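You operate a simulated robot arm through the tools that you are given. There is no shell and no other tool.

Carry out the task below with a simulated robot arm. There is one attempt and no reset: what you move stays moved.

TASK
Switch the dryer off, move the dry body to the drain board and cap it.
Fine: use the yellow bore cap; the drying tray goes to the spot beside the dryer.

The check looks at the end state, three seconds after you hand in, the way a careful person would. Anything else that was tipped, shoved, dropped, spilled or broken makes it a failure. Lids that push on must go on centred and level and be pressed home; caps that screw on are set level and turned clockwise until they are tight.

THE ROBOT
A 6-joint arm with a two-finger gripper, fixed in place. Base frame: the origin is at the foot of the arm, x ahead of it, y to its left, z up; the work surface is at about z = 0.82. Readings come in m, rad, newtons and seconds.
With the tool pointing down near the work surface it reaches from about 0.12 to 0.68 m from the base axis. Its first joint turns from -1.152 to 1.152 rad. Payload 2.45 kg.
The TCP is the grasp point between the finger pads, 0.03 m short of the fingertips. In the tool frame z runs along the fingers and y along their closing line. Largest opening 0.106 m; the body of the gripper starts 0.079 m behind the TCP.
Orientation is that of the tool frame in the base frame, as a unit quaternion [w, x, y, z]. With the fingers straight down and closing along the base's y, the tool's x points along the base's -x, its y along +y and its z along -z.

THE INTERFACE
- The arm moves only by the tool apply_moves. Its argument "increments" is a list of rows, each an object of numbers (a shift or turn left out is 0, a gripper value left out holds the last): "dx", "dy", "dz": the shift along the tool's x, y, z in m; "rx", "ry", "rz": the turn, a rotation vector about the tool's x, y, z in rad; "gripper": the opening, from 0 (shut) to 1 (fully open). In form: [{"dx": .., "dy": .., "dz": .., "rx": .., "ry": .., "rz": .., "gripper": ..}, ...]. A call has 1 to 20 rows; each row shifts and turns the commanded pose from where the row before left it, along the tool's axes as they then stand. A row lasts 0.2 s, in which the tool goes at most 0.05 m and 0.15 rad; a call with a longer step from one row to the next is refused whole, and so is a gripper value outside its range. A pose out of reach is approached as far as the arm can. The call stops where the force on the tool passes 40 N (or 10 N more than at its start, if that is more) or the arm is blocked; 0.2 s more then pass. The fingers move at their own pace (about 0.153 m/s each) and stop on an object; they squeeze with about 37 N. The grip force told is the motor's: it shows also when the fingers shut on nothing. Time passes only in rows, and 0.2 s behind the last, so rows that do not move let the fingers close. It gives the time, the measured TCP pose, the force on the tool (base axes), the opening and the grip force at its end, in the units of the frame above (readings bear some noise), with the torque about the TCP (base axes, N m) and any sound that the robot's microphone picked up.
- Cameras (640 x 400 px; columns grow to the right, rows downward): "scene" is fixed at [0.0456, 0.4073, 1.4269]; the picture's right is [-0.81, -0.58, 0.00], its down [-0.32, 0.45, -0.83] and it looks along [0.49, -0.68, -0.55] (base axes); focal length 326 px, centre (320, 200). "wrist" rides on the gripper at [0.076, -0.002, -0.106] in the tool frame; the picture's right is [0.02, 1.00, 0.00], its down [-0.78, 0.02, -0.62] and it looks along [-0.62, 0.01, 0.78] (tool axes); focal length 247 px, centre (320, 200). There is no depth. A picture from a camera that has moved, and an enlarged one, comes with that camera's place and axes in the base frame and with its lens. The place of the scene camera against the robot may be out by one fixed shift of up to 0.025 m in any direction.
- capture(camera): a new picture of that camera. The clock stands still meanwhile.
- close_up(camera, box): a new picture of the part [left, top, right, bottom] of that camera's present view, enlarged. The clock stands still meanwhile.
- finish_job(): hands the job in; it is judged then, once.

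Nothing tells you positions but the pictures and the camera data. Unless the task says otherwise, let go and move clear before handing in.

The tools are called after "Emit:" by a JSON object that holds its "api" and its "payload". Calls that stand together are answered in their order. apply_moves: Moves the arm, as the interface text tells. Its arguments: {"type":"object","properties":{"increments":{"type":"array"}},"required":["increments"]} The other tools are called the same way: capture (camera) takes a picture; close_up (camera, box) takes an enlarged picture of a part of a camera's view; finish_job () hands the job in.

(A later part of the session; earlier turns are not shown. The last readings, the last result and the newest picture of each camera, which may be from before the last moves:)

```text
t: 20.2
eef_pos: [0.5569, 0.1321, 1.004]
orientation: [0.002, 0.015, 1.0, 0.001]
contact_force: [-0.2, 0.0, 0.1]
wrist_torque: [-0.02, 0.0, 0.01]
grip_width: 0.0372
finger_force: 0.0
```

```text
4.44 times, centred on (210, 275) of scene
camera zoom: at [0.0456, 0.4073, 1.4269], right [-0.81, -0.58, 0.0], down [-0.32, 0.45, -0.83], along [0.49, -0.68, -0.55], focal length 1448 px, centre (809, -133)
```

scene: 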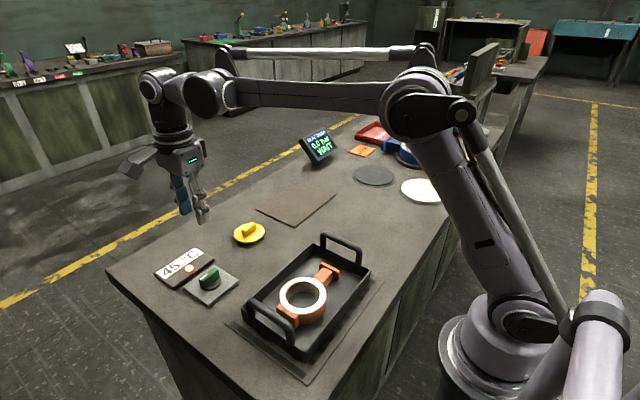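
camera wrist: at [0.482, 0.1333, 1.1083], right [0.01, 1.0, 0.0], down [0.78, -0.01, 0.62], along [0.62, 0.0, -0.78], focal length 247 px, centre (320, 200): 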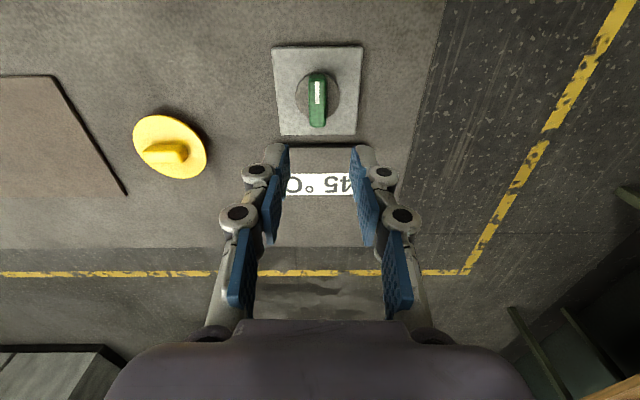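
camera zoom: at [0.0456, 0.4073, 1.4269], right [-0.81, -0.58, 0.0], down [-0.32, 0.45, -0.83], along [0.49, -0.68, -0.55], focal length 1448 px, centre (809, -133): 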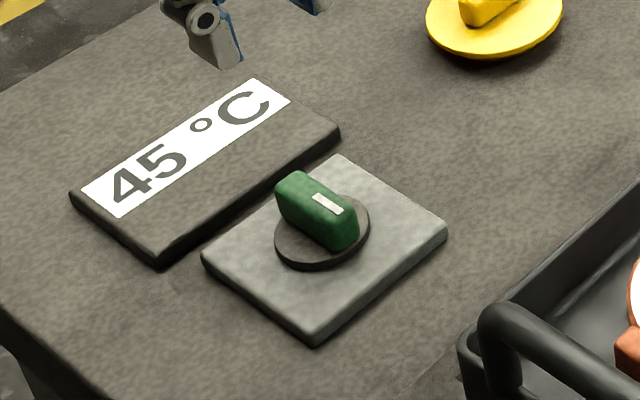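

The lamp is out, so the dryer is off. Next the orange body: ring centre about (0.348, 0.051) with its top near z ≈ 0.855. I'll move above it, fingers closing along x and fully open.

Emit:
{"api": "apply_moves", "payload": {"increments": [{"dx": 0.0418, "dy": -0.0162, "dz": -0.004, "gripper": 1.0}, {"dx": 0.0418, "dy": -0.0162, "dz": -0.004}, {"dx": 0.0418, "dy": -0.0162, "dz": -0.004}, {"dx": 0.0418, "dy": -0.0162, "dz": -0.004}, {"dx": 0.0418, "dy": -0.0162, "dz": -0.004}, {"rz": 0.1401}, {"rz": 0.1401}, {"rz": 0.1401}, {"rz": 0.1401}, {"rz": 0.1401}, {"rz": 0.1401}, {"rz": 0.1401}, {"rz": 0.1401}, {"rz": 0.1401}, {"rz": 0.1401}, {"rz": 0.1401}, {}]}}

Emit:
{"api": "capture", "payload": {"camera": "wrist"}}

Emit:
{"api": "capture", "payload": {"camera": "scene"}}

```text
t: 23.8
eef_pos: [0.3464, 0.0577, 1.021]
orientation: [0.0, 0.708, 0.706, 0.001]
contact_force: [-0.7, 0.3, -0.1]
wrist_torque: [0.0, 0.0, -0.02]
grip_width: 0.1061
finger_force: 0.1
```

```text
taken
camera wrist: at [0.3462, 0.135, 1.1274], right [1.0, 0.02, 0.0], down [0.01, -0.78, 0.62], along [0.01, -0.62, -0.78], focal length 247 px, centre (320, 200)
```

wrist: 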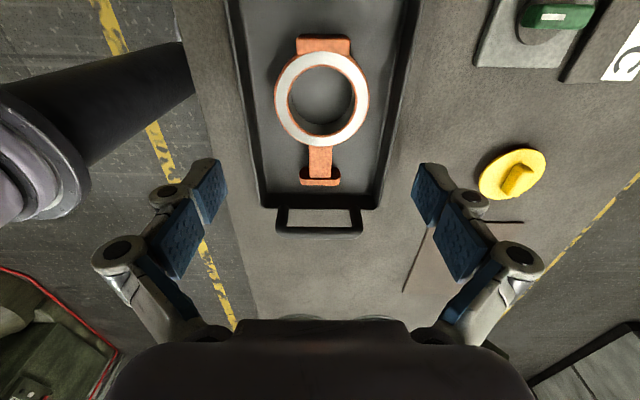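

```text
taken
```

scene: 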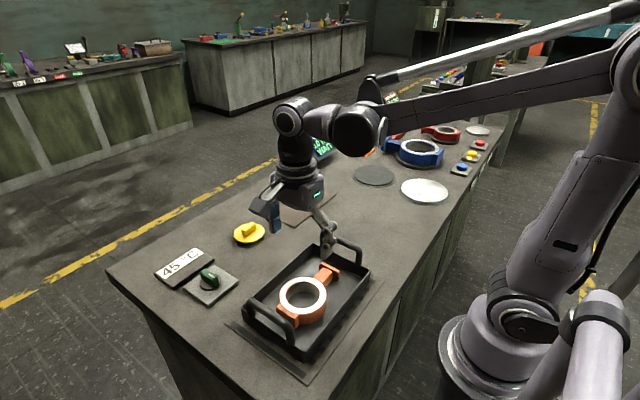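

Emit:
{"api": "close_up", "payload": {"camera": "wrist", "box": [220, 0, 420, 240]}}

Emit:
{"api": "close_up", "payload": {"camera": "wrist", "box": [440, 100, 600, 220]}}

```text
1.67 times, centred on (320, 120) of wrist
camera zoom: at [0.3462, 0.135, 1.1274], right [1.0, 0.02, 0.0], down [0.01, -0.78, 0.62], along [0.01, -0.62, -0.78], focal length 412 px, centre (320, 333)
```

zoom: 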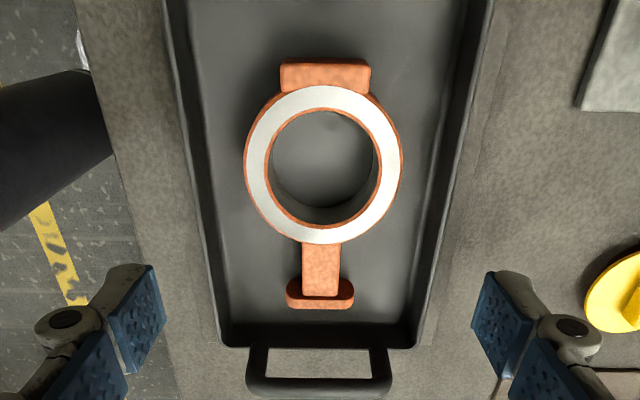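

```text
3.33 times, centred on (520, 160) of wrist
camera zoom: at [0.3462, 0.135, 1.1274], right [1.0, 0.02, 0.0], down [0.01, -0.78, 0.62], along [0.01, -0.62, -0.78], focal length 823 px, centre (-347, 333)
```

zoom: 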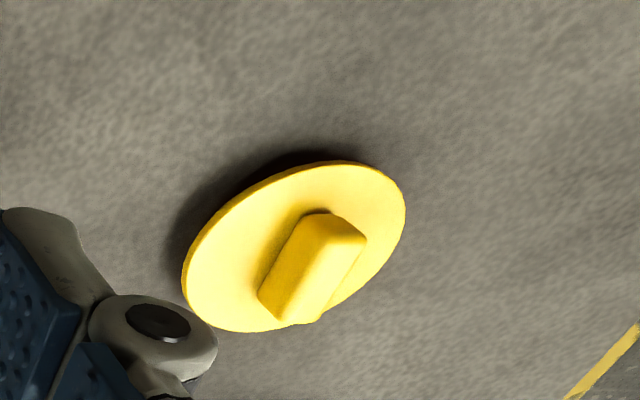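

The ring centre is about 2 mm in +x and 4 mm in −y from my tool axis, with an outer diameter near 0.10 m against the 0.106 opening. I'll correct, come lower and check the alignment again before going around the ring.

Emit:
{"api": "apply_moves", "payload": {"increments": [{"dx": -0.0037, "dy": 0.0025, "dz": 0.045}, {"dz": 0.045}, {}]}}

Emit:
{"api": "capture", "payload": {"camera": "wrist"}}

Emit:
{"api": "close_up", "payload": {"camera": "scene", "box": [230, 220, 390, 370]}}

```text
t: 24.6
eef_pos: [0.3505, 0.0547, 0.9321]
orientation: [0.001, 0.707, 0.707, 0.001]
contact_force: [0.7, -0.2, -0.5]
wrist_torque: [0.02, 0.01, 0.03]
grip_width: 0.1062
finger_force: 0.0
```

```text
taken
camera wrist: at [0.3493, 0.1317, 1.038], right [1.0, 0.02, 0.0], down [0.02, -0.78, 0.62], along [0.01, -0.62, -0.78], focal length 247 px, centre (320, 200)
```

wrist: 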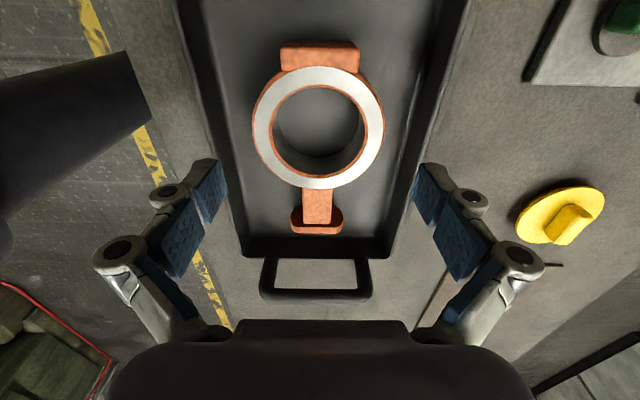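

```text
2.67 times, centred on (310, 295) of scene
camera zoom: at [0.0456, 0.4073, 1.4269], right [-0.81, -0.58, 0.0], down [-0.32, 0.45, -0.83], along [0.49, -0.68, -0.55], focal length 869 px, centre (347, -53)
```

zoom: 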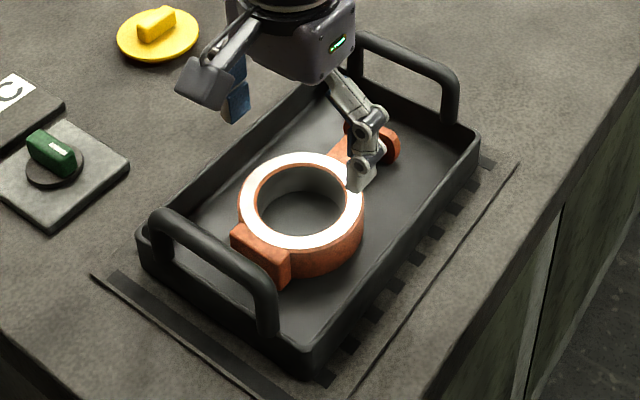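

Checking the ring diameter against the finger gap more precisely with enlarged views.

Emit:
{"api": "close_up", "payload": {"camera": "wrist", "box": [240, 30, 400, 250]}}

Emit:
{"api": "close_up", "payload": {"camera": "wrist", "box": [160, 60, 480, 260]}}

```text
1.82 times, centred on (320, 140) of wrist
camera zoom: at [0.3493, 0.1317, 1.038], right [1.0, 0.02, 0.0], down [0.02, -0.78, 0.62], along [0.01, -0.62, -0.78], focal length 449 px, centre (320, 309)
```

zoom: 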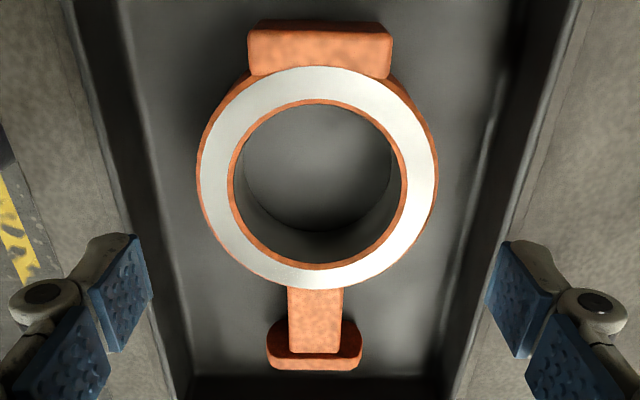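

```text
2.00 times, centred on (320, 160) of wrist
camera zoom: at [0.3493, 0.1317, 1.038], right [1.0, 0.02, 0.0], down [0.02, -0.78, 0.62], along [0.01, -0.62, -0.78], focal length 494 px, centre (320, 280)
```

zoom: 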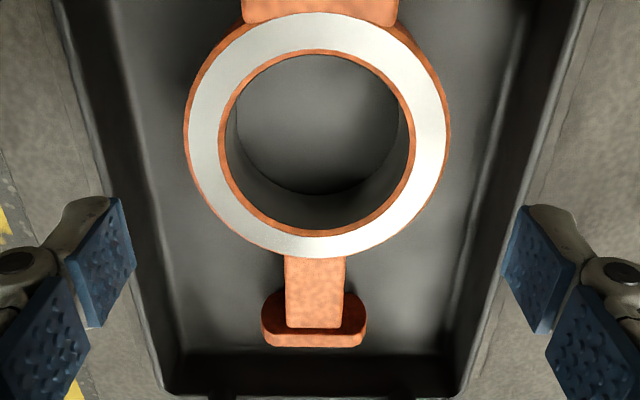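

The ring (about 0.10 m) should just fit between the open fingers. I'll lower further with the tips still above the ring and compare edges directly at nearly equal depth.

Emit:
{"api": "apply_moves", "payload": {"increments": [{"dy": -0.001, "dz": 0.025}, {"dz": 0.02}, {}]}}

Emit:
{"api": "capture", "payload": {"camera": "wrist"}}

Emit:
{"api": "close_up", "payload": {"camera": "scene", "box": [250, 240, 370, 340]}}

```text
t: 25.4
eef_pos: [0.3495, 0.0547, 0.8866]
orientation: [0.001, 0.708, 0.706, 0.0]
contact_force: [-0.6, -0.7, 0.2]
wrist_torque: [0.01, -0.01, 0.0]
grip_width: 0.1061
finger_force: 0.0
```

```text
taken
camera wrist: at [0.3482, 0.1316, 0.9926], right [1.0, 0.02, 0.0], down [0.02, -0.78, 0.62], along [0.02, -0.62, -0.78], focal length 247 px, centre (320, 200)
```

wrist: 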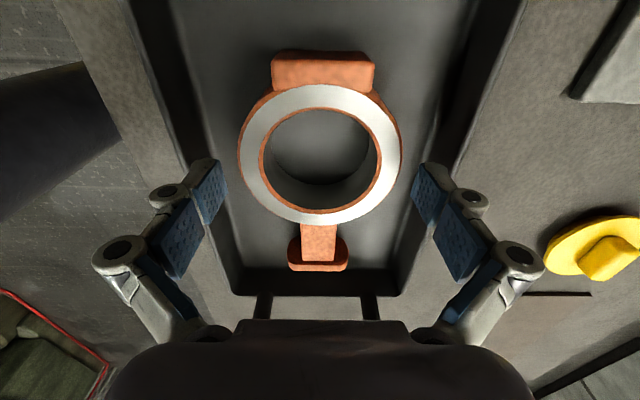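

```text
4.00 times, centred on (310, 290) of scene
camera zoom: at [0.0456, 0.4073, 1.4269], right [-0.81, -0.58, 0.0], down [-0.32, 0.45, -0.83], along [0.49, -0.68, -0.55], focal length 1303 px, centre (360, -160)
```

zoom: 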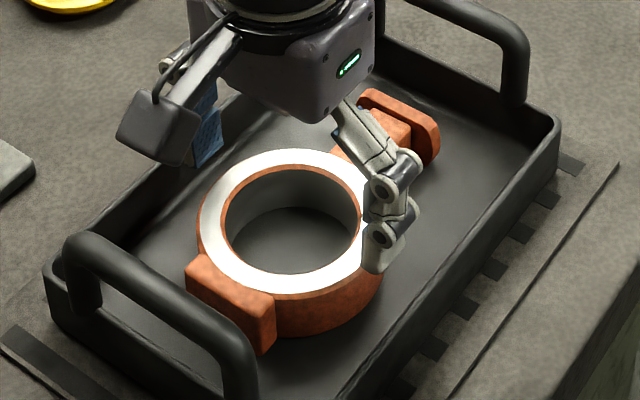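

Emit:
{"api": "close_up", "payload": {"camera": "wrist", "box": [180, 60, 460, 240]}}

Emit:
{"api": "close_up", "payload": {"camera": "wrist", "box": [180, 110, 280, 190]}}

Emit:
{"api": "close_up", "payload": {"camera": "wrist", "box": [360, 110, 460, 190]}}

```text
2.22 times, centred on (320, 150) of wrist
camera zoom: at [0.3482, 0.1316, 0.9926], right [1.0, 0.02, 0.0], down [0.02, -0.78, 0.62], along [0.02, -0.62, -0.78], focal length 549 px, centre (320, 311)
```

zoom: 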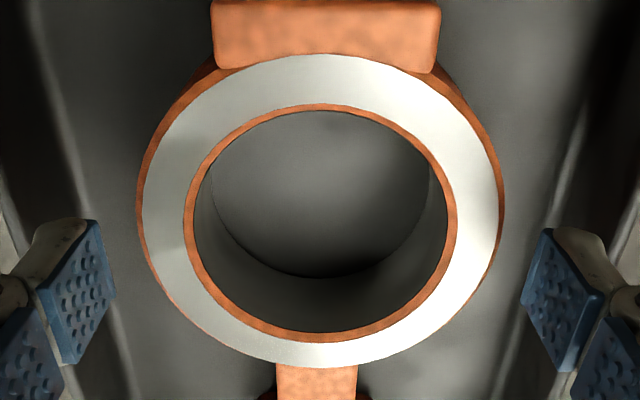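

```text
5.00 times, centred on (230, 150) of wrist
camera zoom: at [0.3482, 0.1316, 0.9926], right [1.0, 0.02, 0.0], down [0.02, -0.78, 0.62], along [0.02, -0.62, -0.78], focal length 1235 px, centre (770, 450)
```

zoom: 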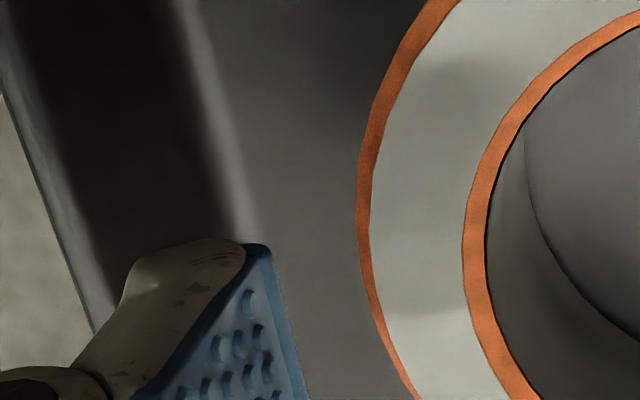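

```text
5.00 times, centred on (410, 150) of wrist
camera zoom: at [0.3482, 0.1316, 0.9926], right [1.0, 0.02, 0.0], down [0.02, -0.78, 0.62], along [0.02, -0.62, -0.78], focal length 1235 px, centre (-130, 450)
```

zoom: 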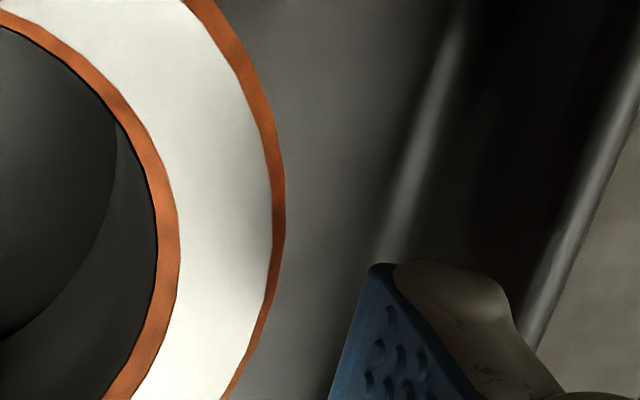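

Ring and finger gap are centred on each other to well under 1 mm (gap about 4 mm larger in total). Descending around the ring in small steps.

Emit:
{"api": "apply_moves", "payload": {"increments": [{"dz": 0.01}, {"dz": 0.009}, {"dz": 0.008}, {"dz": 0.006}, {}]}}

Emit:
{"api": "capture", "payload": {"camera": "wrist"}}

Emit:
{"api": "close_up", "payload": {"camera": "scene", "box": [250, 240, 370, 340]}}

```text
t: 26.6
eef_pos: [0.348, 0.0544, 0.8542]
orientation: [0.001, 0.708, 0.706, 0.001]
contact_force: [0.0, -0.4, -1.0]
wrist_torque: [-0.01, 0.03, 0.02]
grip_width: 0.106
finger_force: 0.1
```

```text
taken
camera wrist: at [0.3478, 0.1313, 0.9593], right [1.0, 0.02, 0.0], down [0.02, -0.78, 0.62], along [0.02, -0.62, -0.78], focal length 247 px, centre (320, 200)
```

wrist: 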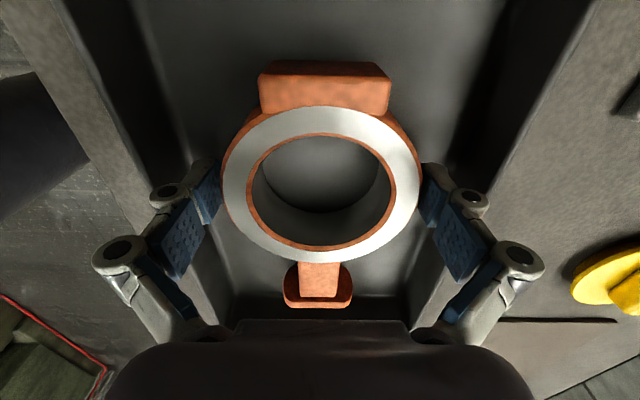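

```text
4.00 times, centred on (310, 290) of scene
camera zoom: at [0.0456, 0.4073, 1.4269], right [-0.81, -0.58, 0.0], down [-0.32, 0.45, -0.83], along [0.49, -0.68, -0.55], focal length 1303 px, centre (360, -160)
```

zoom: 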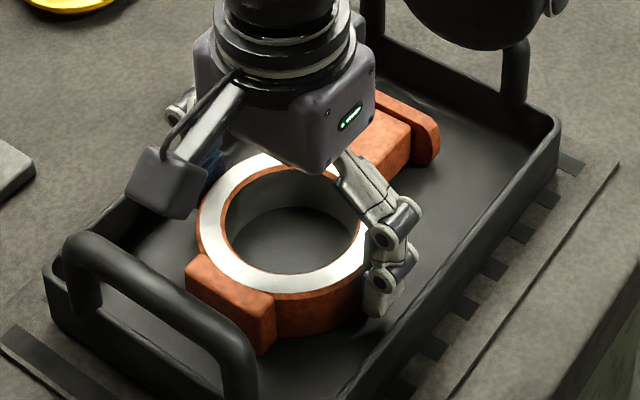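

The fingers are down either side of the ring with no contact. I'll lower another 4 mm, then close.

Emit:
{"api": "apply_moves", "payload": {"increments": [{"dz": 0.004}, {}, {"gripper": 0.7}, {}, {}]}}

Emit:
{"api": "capture", "payload": {"camera": "wrist"}}

```text
t: 27.8
eef_pos: [0.3497, 0.0548, 0.85]
orientation: [0.001, 0.708, 0.707, 0.001]
contact_force: [2.6, 0.5, 12.0]
wrist_torque: [0.01, -0.51, 0.03]
grip_width: 0.092
finger_force: 37.0
```

```text
taken
camera wrist: at [0.3481, 0.1314, 0.9556], right [1.0, 0.02, 0.0], down [0.02, -0.78, 0.62], along [0.02, -0.62, -0.78], focal length 247 px, centre (320, 200)
```

wrist: 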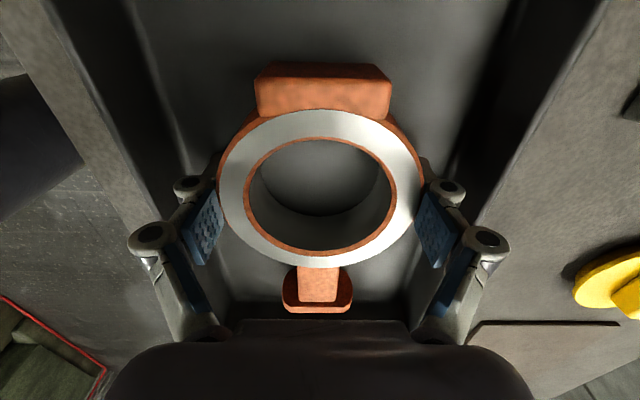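

Gripped the ring at 92 mm with 37 N. Lifting slightly to check that it holds level.

Emit:
{"api": "apply_moves", "payload": {"increments": [{"gripper": 0.3}, {"dz": -0.005}, {"dz": -0.01}, {"dz": -0.01}, {}]}}

Emit:
{"api": "capture", "payload": {"camera": "wrist"}}

Emit:
{"api": "close_up", "payload": {"camera": "scene", "box": [240, 220, 380, 340]}}

```text
t: 29.0
eef_pos: [0.3502, 0.0548, 0.8747]
orientation: [0.0, 0.708, 0.706, 0.001]
contact_force: [-2.3, 0.0, 0.5]
wrist_torque: [0.13, 0.31, 0.0]
grip_width: 0.0917
finger_force: 37.0
```

```text
taken
camera wrist: at [0.3479, 0.1313, 0.9805], right [1.0, 0.02, 0.0], down [0.02, -0.78, 0.62], along [0.01, -0.62, -0.78], focal length 247 px, centre (320, 200)
```

wrist: 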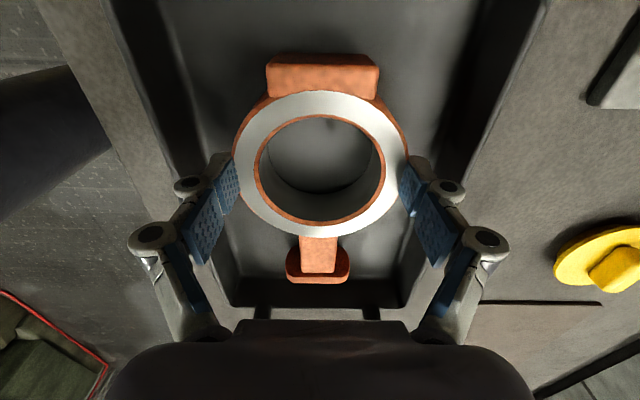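

```text
3.33 times, centred on (310, 280) of scene
camera zoom: at [0.0456, 0.4073, 1.4269], right [-0.81, -0.58, 0.0], down [-0.32, 0.45, -0.83], along [0.49, -0.68, -0.55], focal length 1086 px, centre (353, -67)
```

zoom: 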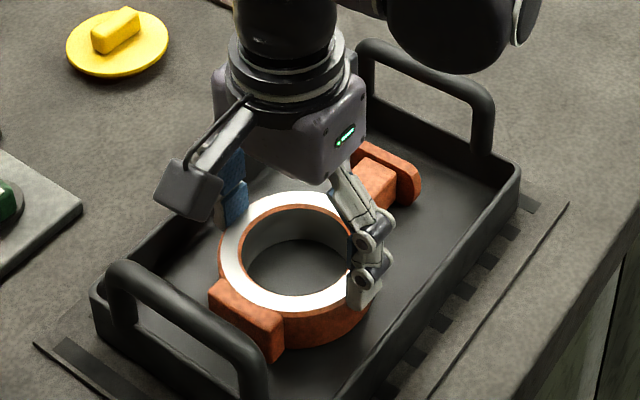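

The ring did not come up with the fingers; they seem to have slid up its side. I'll look closely at the contact.

Emit:
{"api": "close_up", "payload": {"camera": "wrist", "box": [170, 60, 470, 260]}}

Emit:
{"api": "close_up", "payload": {"camera": "scene", "box": [280, 250, 360, 330]}}

```text
2.00 times, centred on (320, 160) of wrist
camera zoom: at [0.3479, 0.1313, 0.9805], right [1.0, 0.02, 0.0], down [0.02, -0.78, 0.62], along [0.01, -0.62, -0.78], focal length 494 px, centre (320, 280)
```

zoom: 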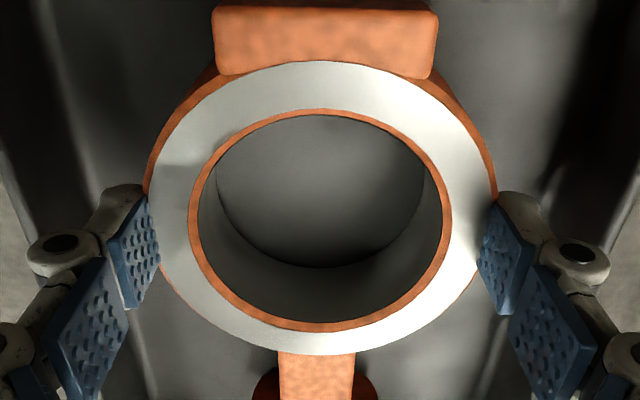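

```text
5.00 times, centred on (320, 290) of scene
camera zoom: at [0.0456, 0.4073, 1.4269], right [-0.81, -0.58, 0.0], down [-0.32, 0.45, -0.83], along [0.49, -0.68, -0.55], focal length 1629 px, centre (320, -250)
```

zoom: 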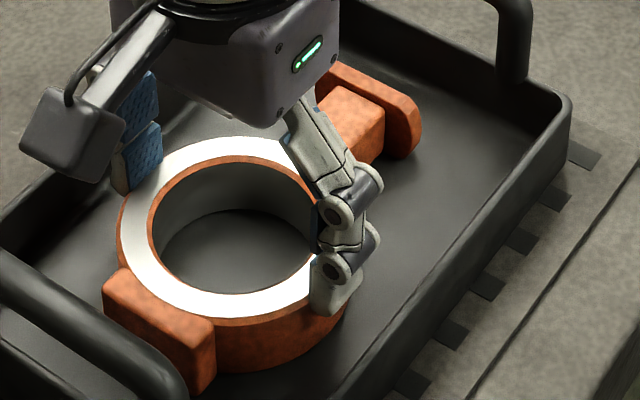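

The grip reading shows the ring is 92 mm across, about 45 mm tall (top near z ≈ 0.877), and its centre is about 6–7 mm further in +y than my tool. I'll open, recentre, lower again and re-grip lower and centred, then lift slowly while watching the load.

Emit:
{"api": "apply_moves", "payload": {"increments": [{"gripper": 1.0}, {}, {"dx": 0.0065}, {}, {"dz": 0.01}, {"dz": 0.009}, {}]}}

Emit:
{"api": "close_up", "payload": {"camera": "wrist", "box": [170, 60, 470, 260]}}

```text
t: 30.6
eef_pos: [0.3483, 0.061, 0.856]
orientation: [0.001, 0.707, 0.707, 0.0]
contact_force: [1.1, -0.4, -0.5]
wrist_torque: [0.0, 0.0, -0.01]
grip_width: 0.1057
finger_force: 0.2
```

```text
2.00 times, centred on (320, 160) of wrist
camera zoom: at [0.3479, 0.1377, 0.9618], right [1.0, 0.02, 0.0], down [0.02, -0.78, 0.62], along [0.02, -0.62, -0.78], focal length 494 px, centre (320, 280)
```

zoom: 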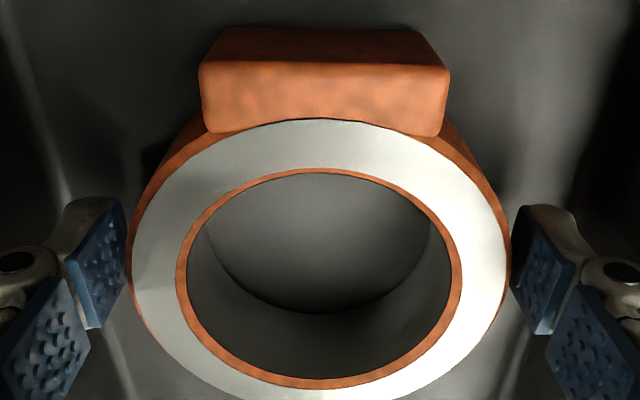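

Emit:
{"api": "apply_moves", "payload": {"increments": [{"dz": 0.003}, {}, {"gripper": 0.0}, {}, {}, {}]}}

Emit:
{"api": "close_up", "payload": {"camera": "wrist", "box": [170, 60, 470, 260]}}

Emit:
{"api": "close_up", "payload": {"camera": "scene", "box": [280, 250, 360, 330]}}

```text
t: 32.0
eef_pos: [0.3494, 0.0603, 0.8528]
orientation: [0.001, 0.707, 0.707, 0.001]
contact_force: [-1.4, 1.5, 6.1]
wrist_torque: [-0.08, 0.65, 0.0]
grip_width: 0.092
finger_force: 36.4
```

```text
2.00 times, centred on (320, 160) of wrist
camera zoom: at [0.3479, 0.1376, 0.9589], right [1.0, 0.02, 0.0], down [0.02, -0.78, 0.62], along [0.01, -0.62, -0.78], focal length 494 px, centre (320, 280)
```

zoom: 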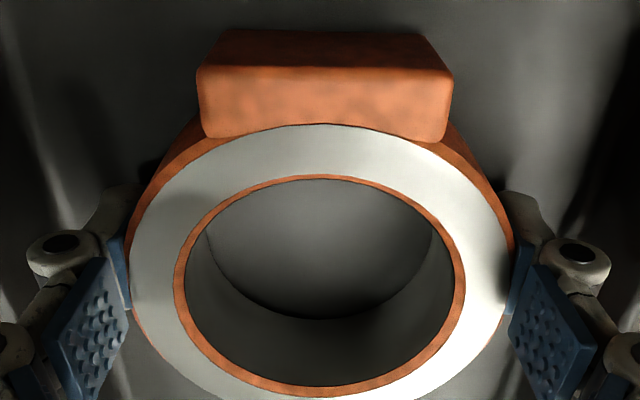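

```text
5.00 times, centred on (320, 290) of scene
camera zoom: at [0.0455, 0.4073, 1.4269], right [-0.81, -0.58, 0.0], down [-0.32, 0.45, -0.83], along [0.49, -0.68, -0.55], focal length 1629 px, centre (320, -250)
```

zoom: 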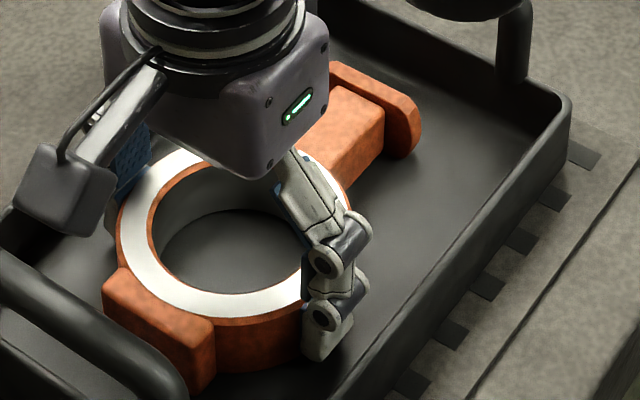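

Now gripped lower and centred (92 mm, 36 N). Slow test lift.

Emit:
{"api": "apply_moves", "payload": {"increments": [{"dz": -0.002}, {"dz": -0.003}, {"dz": -0.004}]}}

Emit:
{"api": "close_up", "payload": {"camera": "wrist", "box": [170, 60, 470, 260]}}

Emit:
{"api": "close_up", "payload": {"camera": "scene", "box": [280, 250, 360, 330]}}

```text
t: 32.8
eef_pos: [0.3495, 0.061, 0.8614]
orientation: [0.001, 0.707, 0.707, 0.0]
contact_force: [-0.3, -0.2, -13.7]
wrist_torque: [0.32, 0.01, 0.0]
grip_width: 0.092
finger_force: 37.5
```

```text
2.00 times, centred on (320, 160) of wrist
camera zoom: at [0.348, 0.1373, 0.9674], right [1.0, 0.02, 0.0], down [0.02, -0.78, 0.62], along [0.02, -0.62, -0.78], focal length 494 px, centre (320, 280)
```

zoom: 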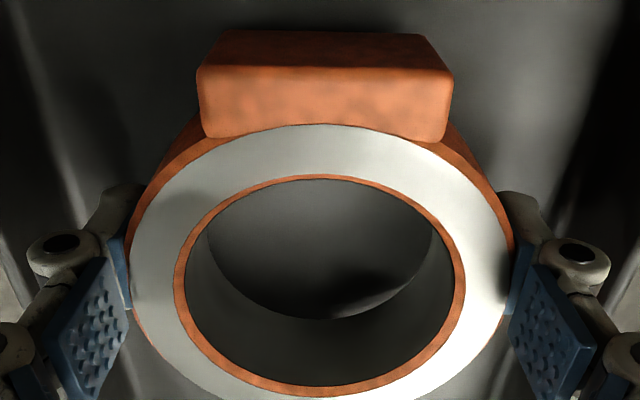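

```text
5.00 times, centred on (320, 290) of scene
camera zoom: at [0.0457, 0.4074, 1.4269], right [-0.81, -0.58, 0.0], down [-0.32, 0.45, -0.83], along [0.49, -0.68, -0.55], focal length 1629 px, centre (320, -250)
```

zoom: 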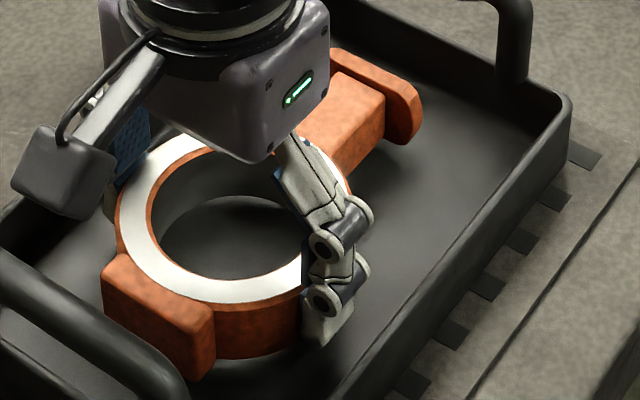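

The body is now lifted with the fingers and level, weighing about 1.4 kg (−13.7 N). Continuing up slowly with gentle acceleration.

Emit:
{"api": "apply_moves", "payload": {"increments": [{"dz": -0.003}, {"dz": -0.004}, {"dz": -0.005}, {"dz": -0.005}, {"dz": -0.005}, {"dz": -0.004}, {"dz": -0.003}]}}

Emit:
{"api": "close_up", "payload": {"camera": "wrist", "box": [170, 60, 470, 260]}}

```text
t: 34.4
eef_pos: [0.3494, 0.0597, 0.891]
orientation: [0.0, 0.707, 0.707, 0.0]
contact_force: [0.1, 0.6, -12.8]
wrist_torque: [0.31, 0.02, -0.01]
grip_width: 0.0918
finger_force: 37.0
```

```text
2.00 times, centred on (320, 160) of wrist
camera zoom: at [0.3477, 0.1375, 0.9966], right [1.0, 0.02, 0.0], down [0.02, -0.78, 0.62], along [0.02, -0.62, -0.78], focal length 494 px, centre (320, 280)
```

zoom: 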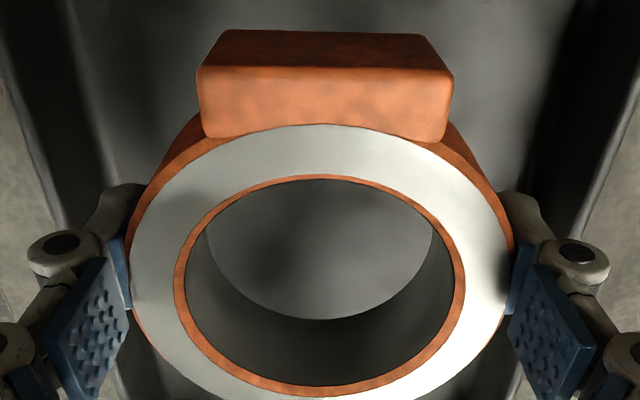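

Holding steady. Continuing up to clear the tray handles.

Emit:
{"api": "apply_moves", "payload": {"increments": [{"dz": -0.003}, {"dz": -0.005}, {"dz": -0.007}, {"dz": -0.008}, {"dz": -0.008}, {"dz": -0.008}, {"dz": -0.008}, {"dz": -0.008}, {"dz": -0.008}, {"dz": -0.008}, {"dz": -0.007}, {"dz": -0.006}, {"dz": -0.004}, {"dz": -0.002}, {}]}}

Emit:
{"api": "capture", "payload": {"camera": "wrist"}}

Emit:
{"api": "capture", "payload": {"camera": "scene"}}

```text
t: 37.6
eef_pos: [0.3481, 0.0617, 0.9809]
orientation: [0.001, 0.708, 0.707, 0.001]
contact_force: [-0.2, 0.1, -13.3]
wrist_torque: [0.35, -0.01, -0.01]
grip_width: 0.0917
finger_force: 37.3
```

```text
taken
camera wrist: at [0.3473, 0.1379, 1.0867], right [1.0, 0.02, 0.0], down [0.02, -0.78, 0.62], along [0.02, -0.62, -0.78], focal length 247 px, centre (320, 200)
```

wrist: 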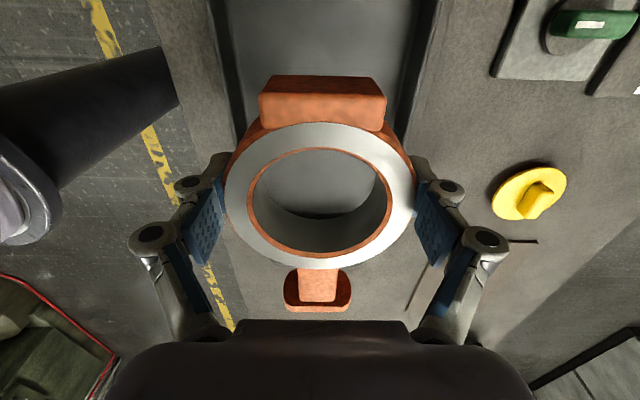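

```text
taken
```

scene: 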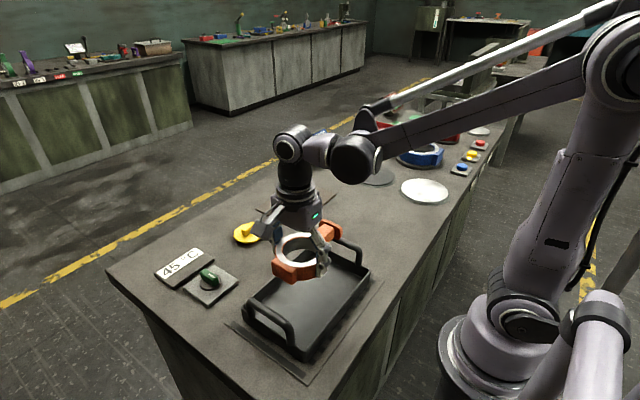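

The body hangs level and steady. The drain board spans x 0.537–0.695, y −0.371 to −0.152, so I'll carry the body with a smooth ramp until the ring centre is near (0.607, −0.227), still high up.

Emit:
{"api": "apply_moves", "payload": {"increments": [{"dx": -0.0037, "dy": 0.0033}, {"dx": -0.0074, "dy": 0.0067}, {"dx": -0.0112, "dy": 0.01}, {"dx": -0.0149, "dy": 0.0134}, {"dx": -0.01786, "dy": 0.01602}, {"dx": -0.01786, "dy": 0.01602}, {"dx": -0.01786, "dy": 0.01602}, {"dx": -0.01786, "dy": 0.01602}, {"dx": -0.01786, "dy": 0.01602}, {"dx": -0.01786, "dy": 0.01602}, {"dx": -0.01786, "dy": 0.01602}, {"dx": -0.01786, "dy": 0.01602}, {"dx": -0.01786, "dy": 0.01602}, {"dx": -0.01786, "dy": 0.01602}, {"dx": -0.01786, "dy": 0.01602}, {"dx": -0.01786, "dy": 0.01602}, {"dx": -0.0149, "dy": 0.0134}, {"dx": -0.0112, "dy": 0.01}, {"dx": -0.0074, "dy": 0.0067}, {"dx": -0.0037, "dy": 0.0033}]}}

Emit:
{"api": "capture", "payload": {"camera": "wrist"}}

Emit:
{"api": "capture", "payload": {"camera": "scene"}}

```text
t: 41.8
eef_pos: [0.6104, -0.2279, 0.9805]
orientation: [0.001, 0.707, 0.707, 0.001]
contact_force: [0.1, -0.3, -13.5]
wrist_torque: [0.33, -0.04, 0.03]
grip_width: 0.0917
finger_force: 37.0
```

```text
taken
camera wrist: at [0.6072, -0.1516, 1.0868], right [1.0, 0.02, 0.0], down [0.02, -0.78, 0.62], along [0.01, -0.62, -0.78], focal length 247 px, centre (320, 200)
```

wrist: 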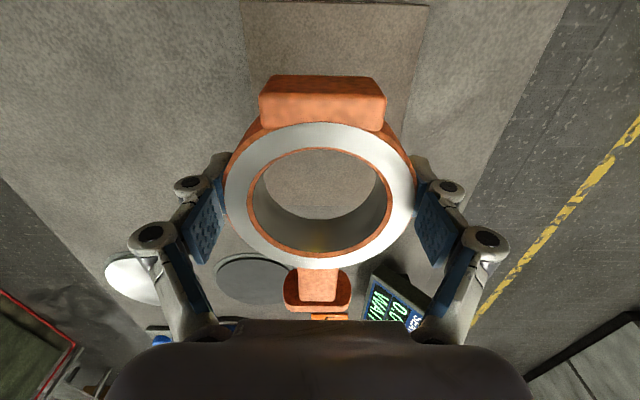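

```text
taken
```

scene: 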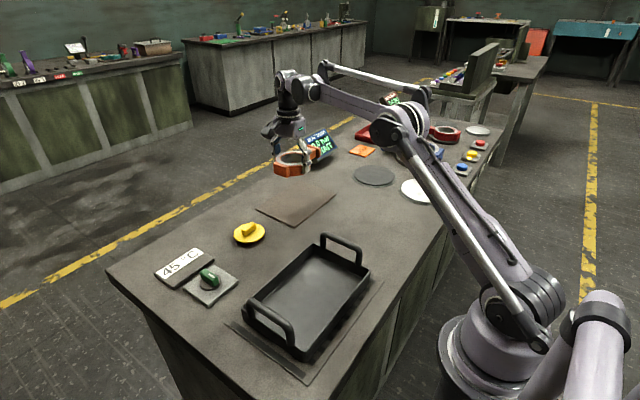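

The body is over the board with margins all round (ring at x ≈ 0.61, board x 0.54–0.70). Lowering gently to just above contact height.

Emit:
{"api": "apply_moves", "payload": {"increments": [{"dz": 0.004}, {"dz": 0.007}, {"dz": 0.01}, {"dz": 0.012}, {"dz": 0.012}, {"dz": 0.012}, {"dz": 0.012}, {"dz": 0.012}, {"dz": 0.012}, {"dz": 0.01}, {"dz": 0.007}, {"dz": 0.005}, {"dz": 0.003}, {}]}}

Emit:
{"api": "capture", "payload": {"camera": "wrist"}}

Emit:
{"api": "close_up", "payload": {"camera": "scene", "box": [240, 130, 360, 240]}}

```text
t: 44.8
eef_pos: [0.6082, -0.227, 0.8619]
orientation: [0.001, 0.708, 0.707, 0.0]
contact_force: [0.2, 0.1, -14.4]
wrist_torque: [0.36, 0.01, -0.03]
grip_width: 0.0917
finger_force: 36.8
```

```text
taken
camera wrist: at [0.6072, -0.1515, 0.9684], right [1.0, 0.02, 0.0], down [0.02, -0.78, 0.62], along [0.01, -0.62, -0.78], focal length 247 px, centre (320, 200)
```

wrist: 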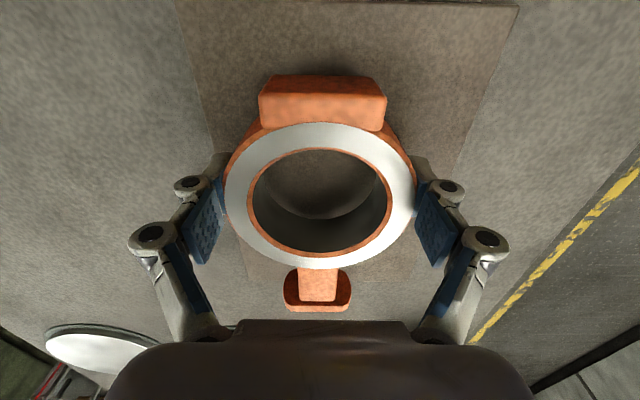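

```text
3.64 times, centred on (300, 185) of scene
camera zoom: at [0.0458, 0.4072, 1.4269], right [-0.81, -0.58, 0.0], down [-0.32, 0.45, -0.83], along [0.49, -0.68, -0.55], focal length 1185 px, centre (393, 254)
```

zoom: 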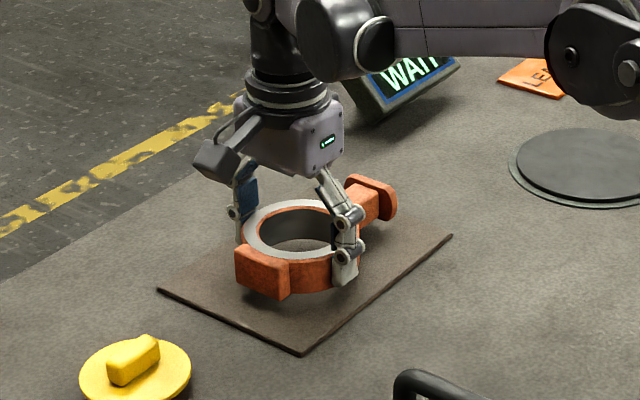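

The body hangs over the board with all edges inside. Now small steps down until the board takes the weight.

Emit:
{"api": "apply_moves", "payload": {"increments": [{"dz": 0.003}, {"dz": 0.002}, {"dz": 0.002}, {}]}}

```text
t: 45.8
eef_pos: [0.6088, -0.2274, 0.8558]
orientation: [0.0, 0.708, 0.706, 0.001]
contact_force: [0.5, -0.5, -13.0]
wrist_torque: [0.32, -0.05, -0.02]
grip_width: 0.092
finger_force: 37.1
```

Emit:
{"api": "apply_moves", "payload": {"increments": [{"dz": 0.002}, {"dz": 0.002}, {"dz": 0.002}, {}]}}

```text
t: 46.8
eef_pos: [0.6087, -0.2278, 0.8495]
orientation: [0.0, 0.707, 0.707, 0.001]
contact_force: [0.0, 0.4, -10.2]
wrist_torque: [-0.15, 0.1, -0.03]
grip_width: 0.0915
finger_force: 36.9
```

Emit:
{"api": "apply_moves", "payload": {"increments": [{"dz": 0.0015}, {"dz": 0.001}, {}]}}

Emit:
{"api": "close_up", "payload": {"camera": "scene", "box": [240, 130, 360, 240]}}

```text
t: 47.6
eef_pos: [0.6073, -0.2269, 0.8477]
orientation: [0.001, 0.707, 0.707, 0.002]
contact_force: [5.2, -0.7, 22.3]
wrist_torque: [0.07, -0.14, 0.07]
grip_width: 0.0922
finger_force: 36.7
```

```text
3.64 times, centred on (300, 185) of scene
camera zoom: at [0.0452, 0.4075, 1.4268], right [-0.81, -0.58, 0.0], down [-0.32, 0.45, -0.83], along [0.49, -0.68, -0.55], focal length 1185 px, centre (393, 254)
```

zoom: 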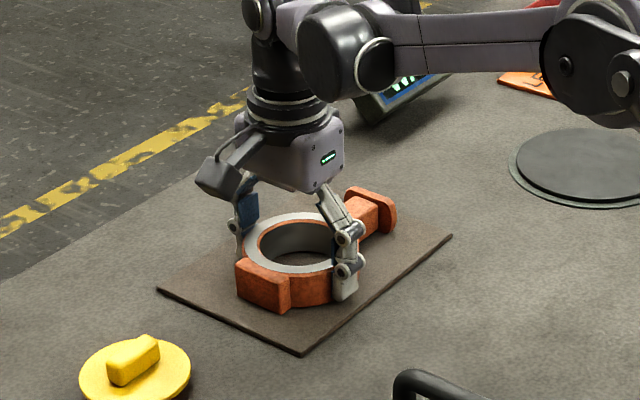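

The body is down on the board (load reversed to +22 N). I'll relax the pressure, open and lift straight up.

Emit:
{"api": "apply_moves", "payload": {"increments": [{"dz": -0.0015}, {}, {"gripper": 1.0}, {}, {}, {"dz": -0.01}, {"dz": -0.015}, {"dz": -0.02}, {"dz": -0.03}, {"dz": -0.04}, {"dz": -0.03}, {}]}}

Emit:
{"api": "capture", "payload": {"camera": "wrist"}}

Emit:
{"api": "capture", "payload": {"camera": "scene"}}

```text
t: 50.2
eef_pos: [0.6069, -0.2272, 0.9953]
orientation: [0.0, 0.708, 0.707, 0.001]
contact_force: [-0.2, -0.5, -0.3]
wrist_torque: [-0.02, -0.01, 0.01]
grip_width: 0.1062
finger_force: 0.1
```

```text
taken
camera wrist: at [0.6067, -0.1513, 1.1009], right [1.0, 0.02, 0.0], down [0.02, -0.78, 0.62], along [0.02, -0.62, -0.78], focal length 247 px, centre (320, 200)
```

wrist: 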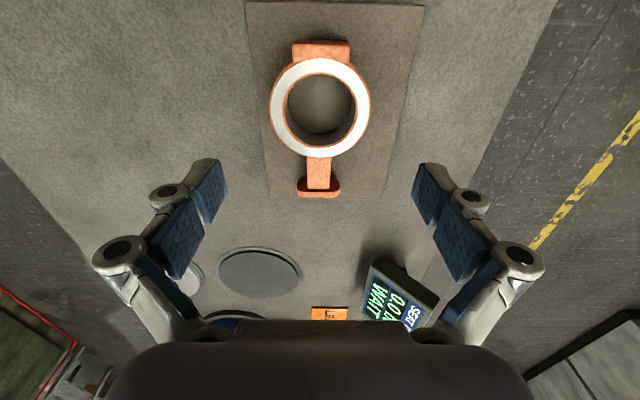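

```text
taken
```

scene: 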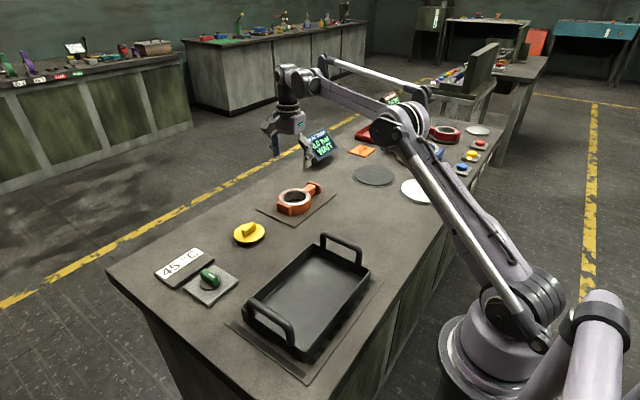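

The body sits on the board. I'll check its margins and then study the cap from close by.

Emit:
{"api": "close_up", "payload": {"camera": "wrist", "box": [230, 0, 440, 210]}}

Emit:
{"api": "close_up", "payload": {"camera": "scene", "box": [220, 165, 350, 255]}}

```text
1.90 times, centred on (335, 105) of wrist
camera zoom: at [0.6067, -0.1513, 1.1009], right [1.0, 0.02, 0.0], down [0.02, -0.78, 0.62], along [0.02, -0.62, -0.78], focal length 470 px, centre (291, 381)
```

zoom: 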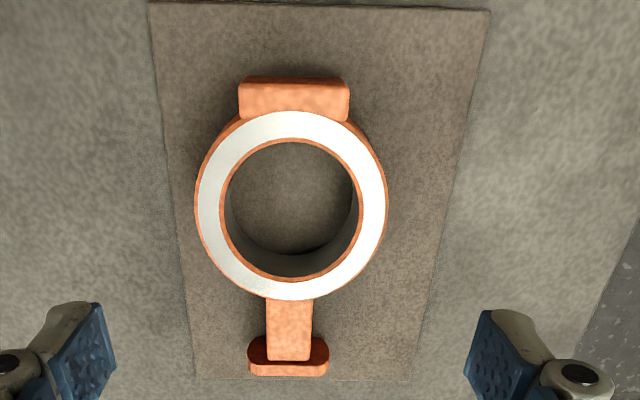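

```text
4.44 times, centred on (285, 210) of scene
camera zoom: at [0.0456, 0.4073, 1.4269], right [-0.81, -0.58, 0.0], down [-0.32, 0.45, -0.83], along [0.49, -0.68, -0.55], focal length 1448 px, centre (476, 156)
```

zoom: 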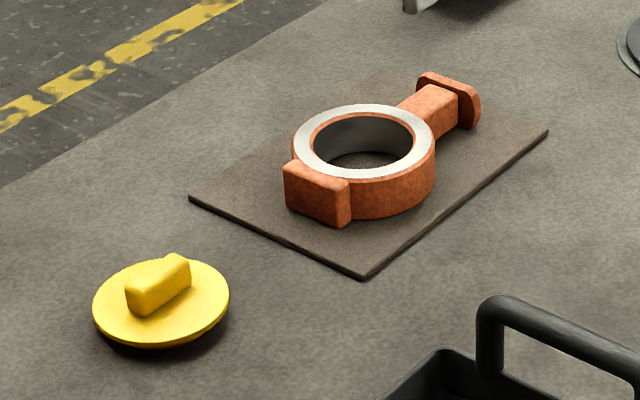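

All of the body is inside the board's edges. Now the cap: I'll move over it, near (0.608, −0.052), with the fingers closing along x across its bar.

Emit:
{"api": "apply_moves", "payload": {"increments": [{"dx": 0.04, "gripper": 0.5}, {"dx": 0.045}, {"dx": 0.045}, {"dx": 0.043}, {}, {}]}}

Emit:
{"api": "capture", "payload": {"camera": "wrist"}}

Emit:
{"api": "close_up", "payload": {"camera": "wrist", "box": [250, 20, 390, 160]}}

```text
t: 51.6
eef_pos: [0.6092, -0.0555, 0.9955]
orientation: [0.0, 0.707, 0.707, 0.0]
contact_force: [0.9, 0.4, 0.2]
wrist_torque: [0.01, 0.03, 0.02]
grip_width: 0.0532
finger_force: 0.0
```

```text
taken
camera wrist: at [0.6075, 0.0215, 1.0997], right [1.0, 0.02, 0.0], down [0.02, -0.78, 0.62], along [0.01, -0.62, -0.78], focal length 247 px, centre (320, 200)
```

wrist: 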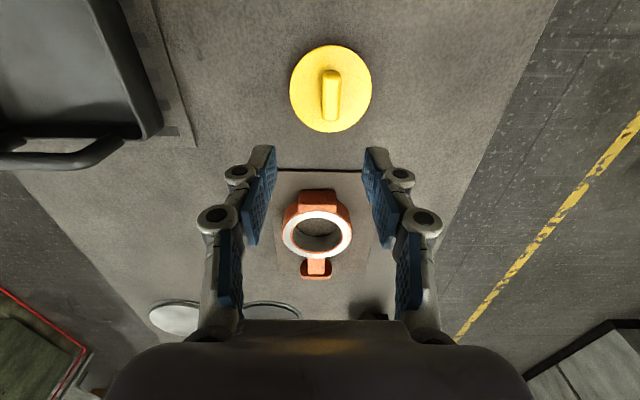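

```text
2.86 times, centred on (320, 90) of wrist
camera zoom: at [0.6075, 0.0215, 1.0997], right [1.0, 0.02, 0.0], down [0.02, -0.78, 0.62], along [0.01, -0.62, -0.78], focal length 706 px, centre (320, 514)
```

zoom: 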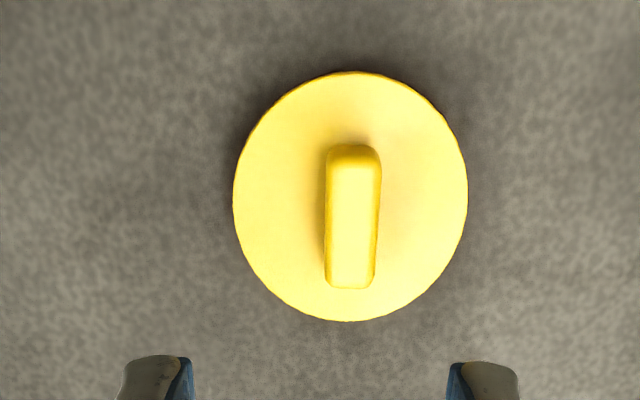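

The cap is about 10 mm further in +x and 9 mm in +y than my tool axis; its bar runs along y. Correcting and going lower for a finer look.

Emit:
{"api": "apply_moves", "payload": {"increments": [{"dx": 0.009, "dy": 0.0103, "dz": 0.03}, {"dz": 0.03}, {}]}}

Emit:
{"api": "capture", "payload": {"camera": "wrist"}}

Emit:
{"api": "close_up", "payload": {"camera": "wrist", "box": [230, 60, 410, 200]}}

Emit:
{"api": "close_up", "payload": {"camera": "scene", "box": [210, 190, 290, 260]}}

```text
t: 52.4
eef_pos: [0.6196, -0.0455, 0.9337]
orientation: [0.0, 0.707, 0.707, 0.001]
contact_force: [0.1, 0.6, 0.3]
wrist_torque: [0.03, -0.02, -0.01]
grip_width: 0.0528
finger_force: 0.1
```

```text
taken
camera wrist: at [0.6171, 0.0315, 1.0394], right [1.0, 0.02, 0.0], down [0.02, -0.78, 0.62], along [0.02, -0.62, -0.78], focal length 247 px, centre (320, 200)
```

wrist: 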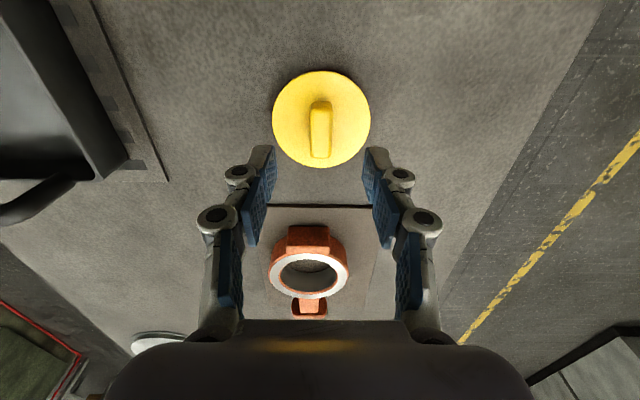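

```text
2.86 times, centred on (320, 130) of wrist
camera zoom: at [0.6171, 0.0315, 1.0394], right [1.0, 0.02, 0.0], down [0.02, -0.78, 0.62], along [0.02, -0.62, -0.78], focal length 706 px, centre (320, 400)
```

zoom: 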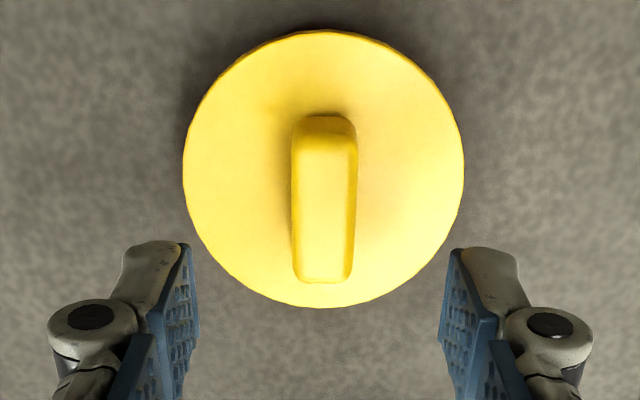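

```text
5.71 times, centred on (250, 225) of scene
camera zoom: at [0.0456, 0.4073, 1.4269], right [-0.81, -0.58, 0.0], down [-0.32, 0.45, -0.83], along [0.49, -0.68, -0.55], focal length 1862 px, centre (720, 57)
```

zoom: 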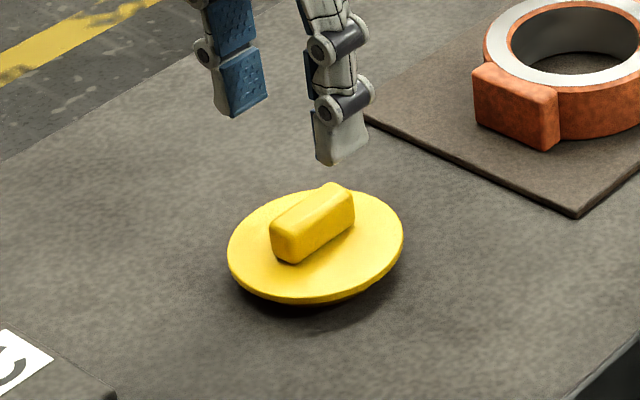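

The cap's disc is about 82 mm wide with a bar about 14 × 40 × 20 mm. The remaining offsets are about −3.5 mm in y and +0.7 mm in x. Descending astride the bar.

Emit:
{"api": "apply_moves", "payload": {"increments": [{"dx": -0.0035, "dy": 0.0007, "dz": 0.02}, {"dz": 0.02}, {"dz": 0.014}, {}]}}

Emit:
{"api": "capture", "payload": {"camera": "wrist"}}

Emit:
{"api": "close_up", "payload": {"camera": "scene", "box": [210, 190, 290, 260]}}

```text
t: 53.4
eef_pos: [0.6191, -0.05, 0.8785]
orientation: [0.001, 0.707, 0.707, 0.0]
contact_force: [0.2, 0.7, -0.6]
wrist_torque: [-0.01, 0.03, 0.03]
grip_width: 0.0528
finger_force: 0.1
```

```text
taken
camera wrist: at [0.6173, 0.0274, 0.9857], right [1.0, 0.02, 0.0], down [0.02, -0.78, 0.62], along [0.02, -0.62, -0.78], focal length 247 px, centre (320, 200)
```

wrist: 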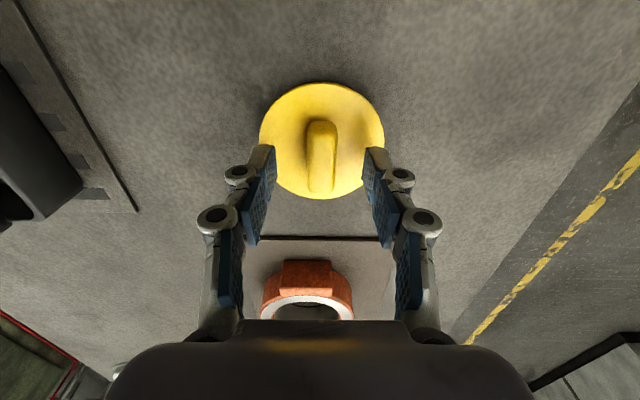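

```text
5.71 times, centred on (250, 225) of scene
camera zoom: at [0.0456, 0.4073, 1.4269], right [-0.81, -0.58, 0.0], down [-0.32, 0.45, -0.83], along [0.49, -0.68, -0.55], focal length 1862 px, centre (720, 57)
```

zoom: 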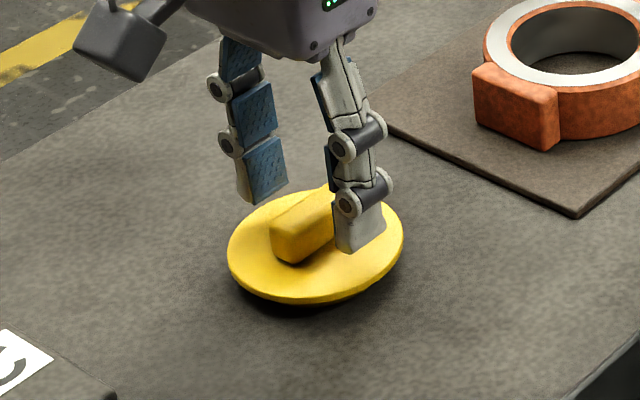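

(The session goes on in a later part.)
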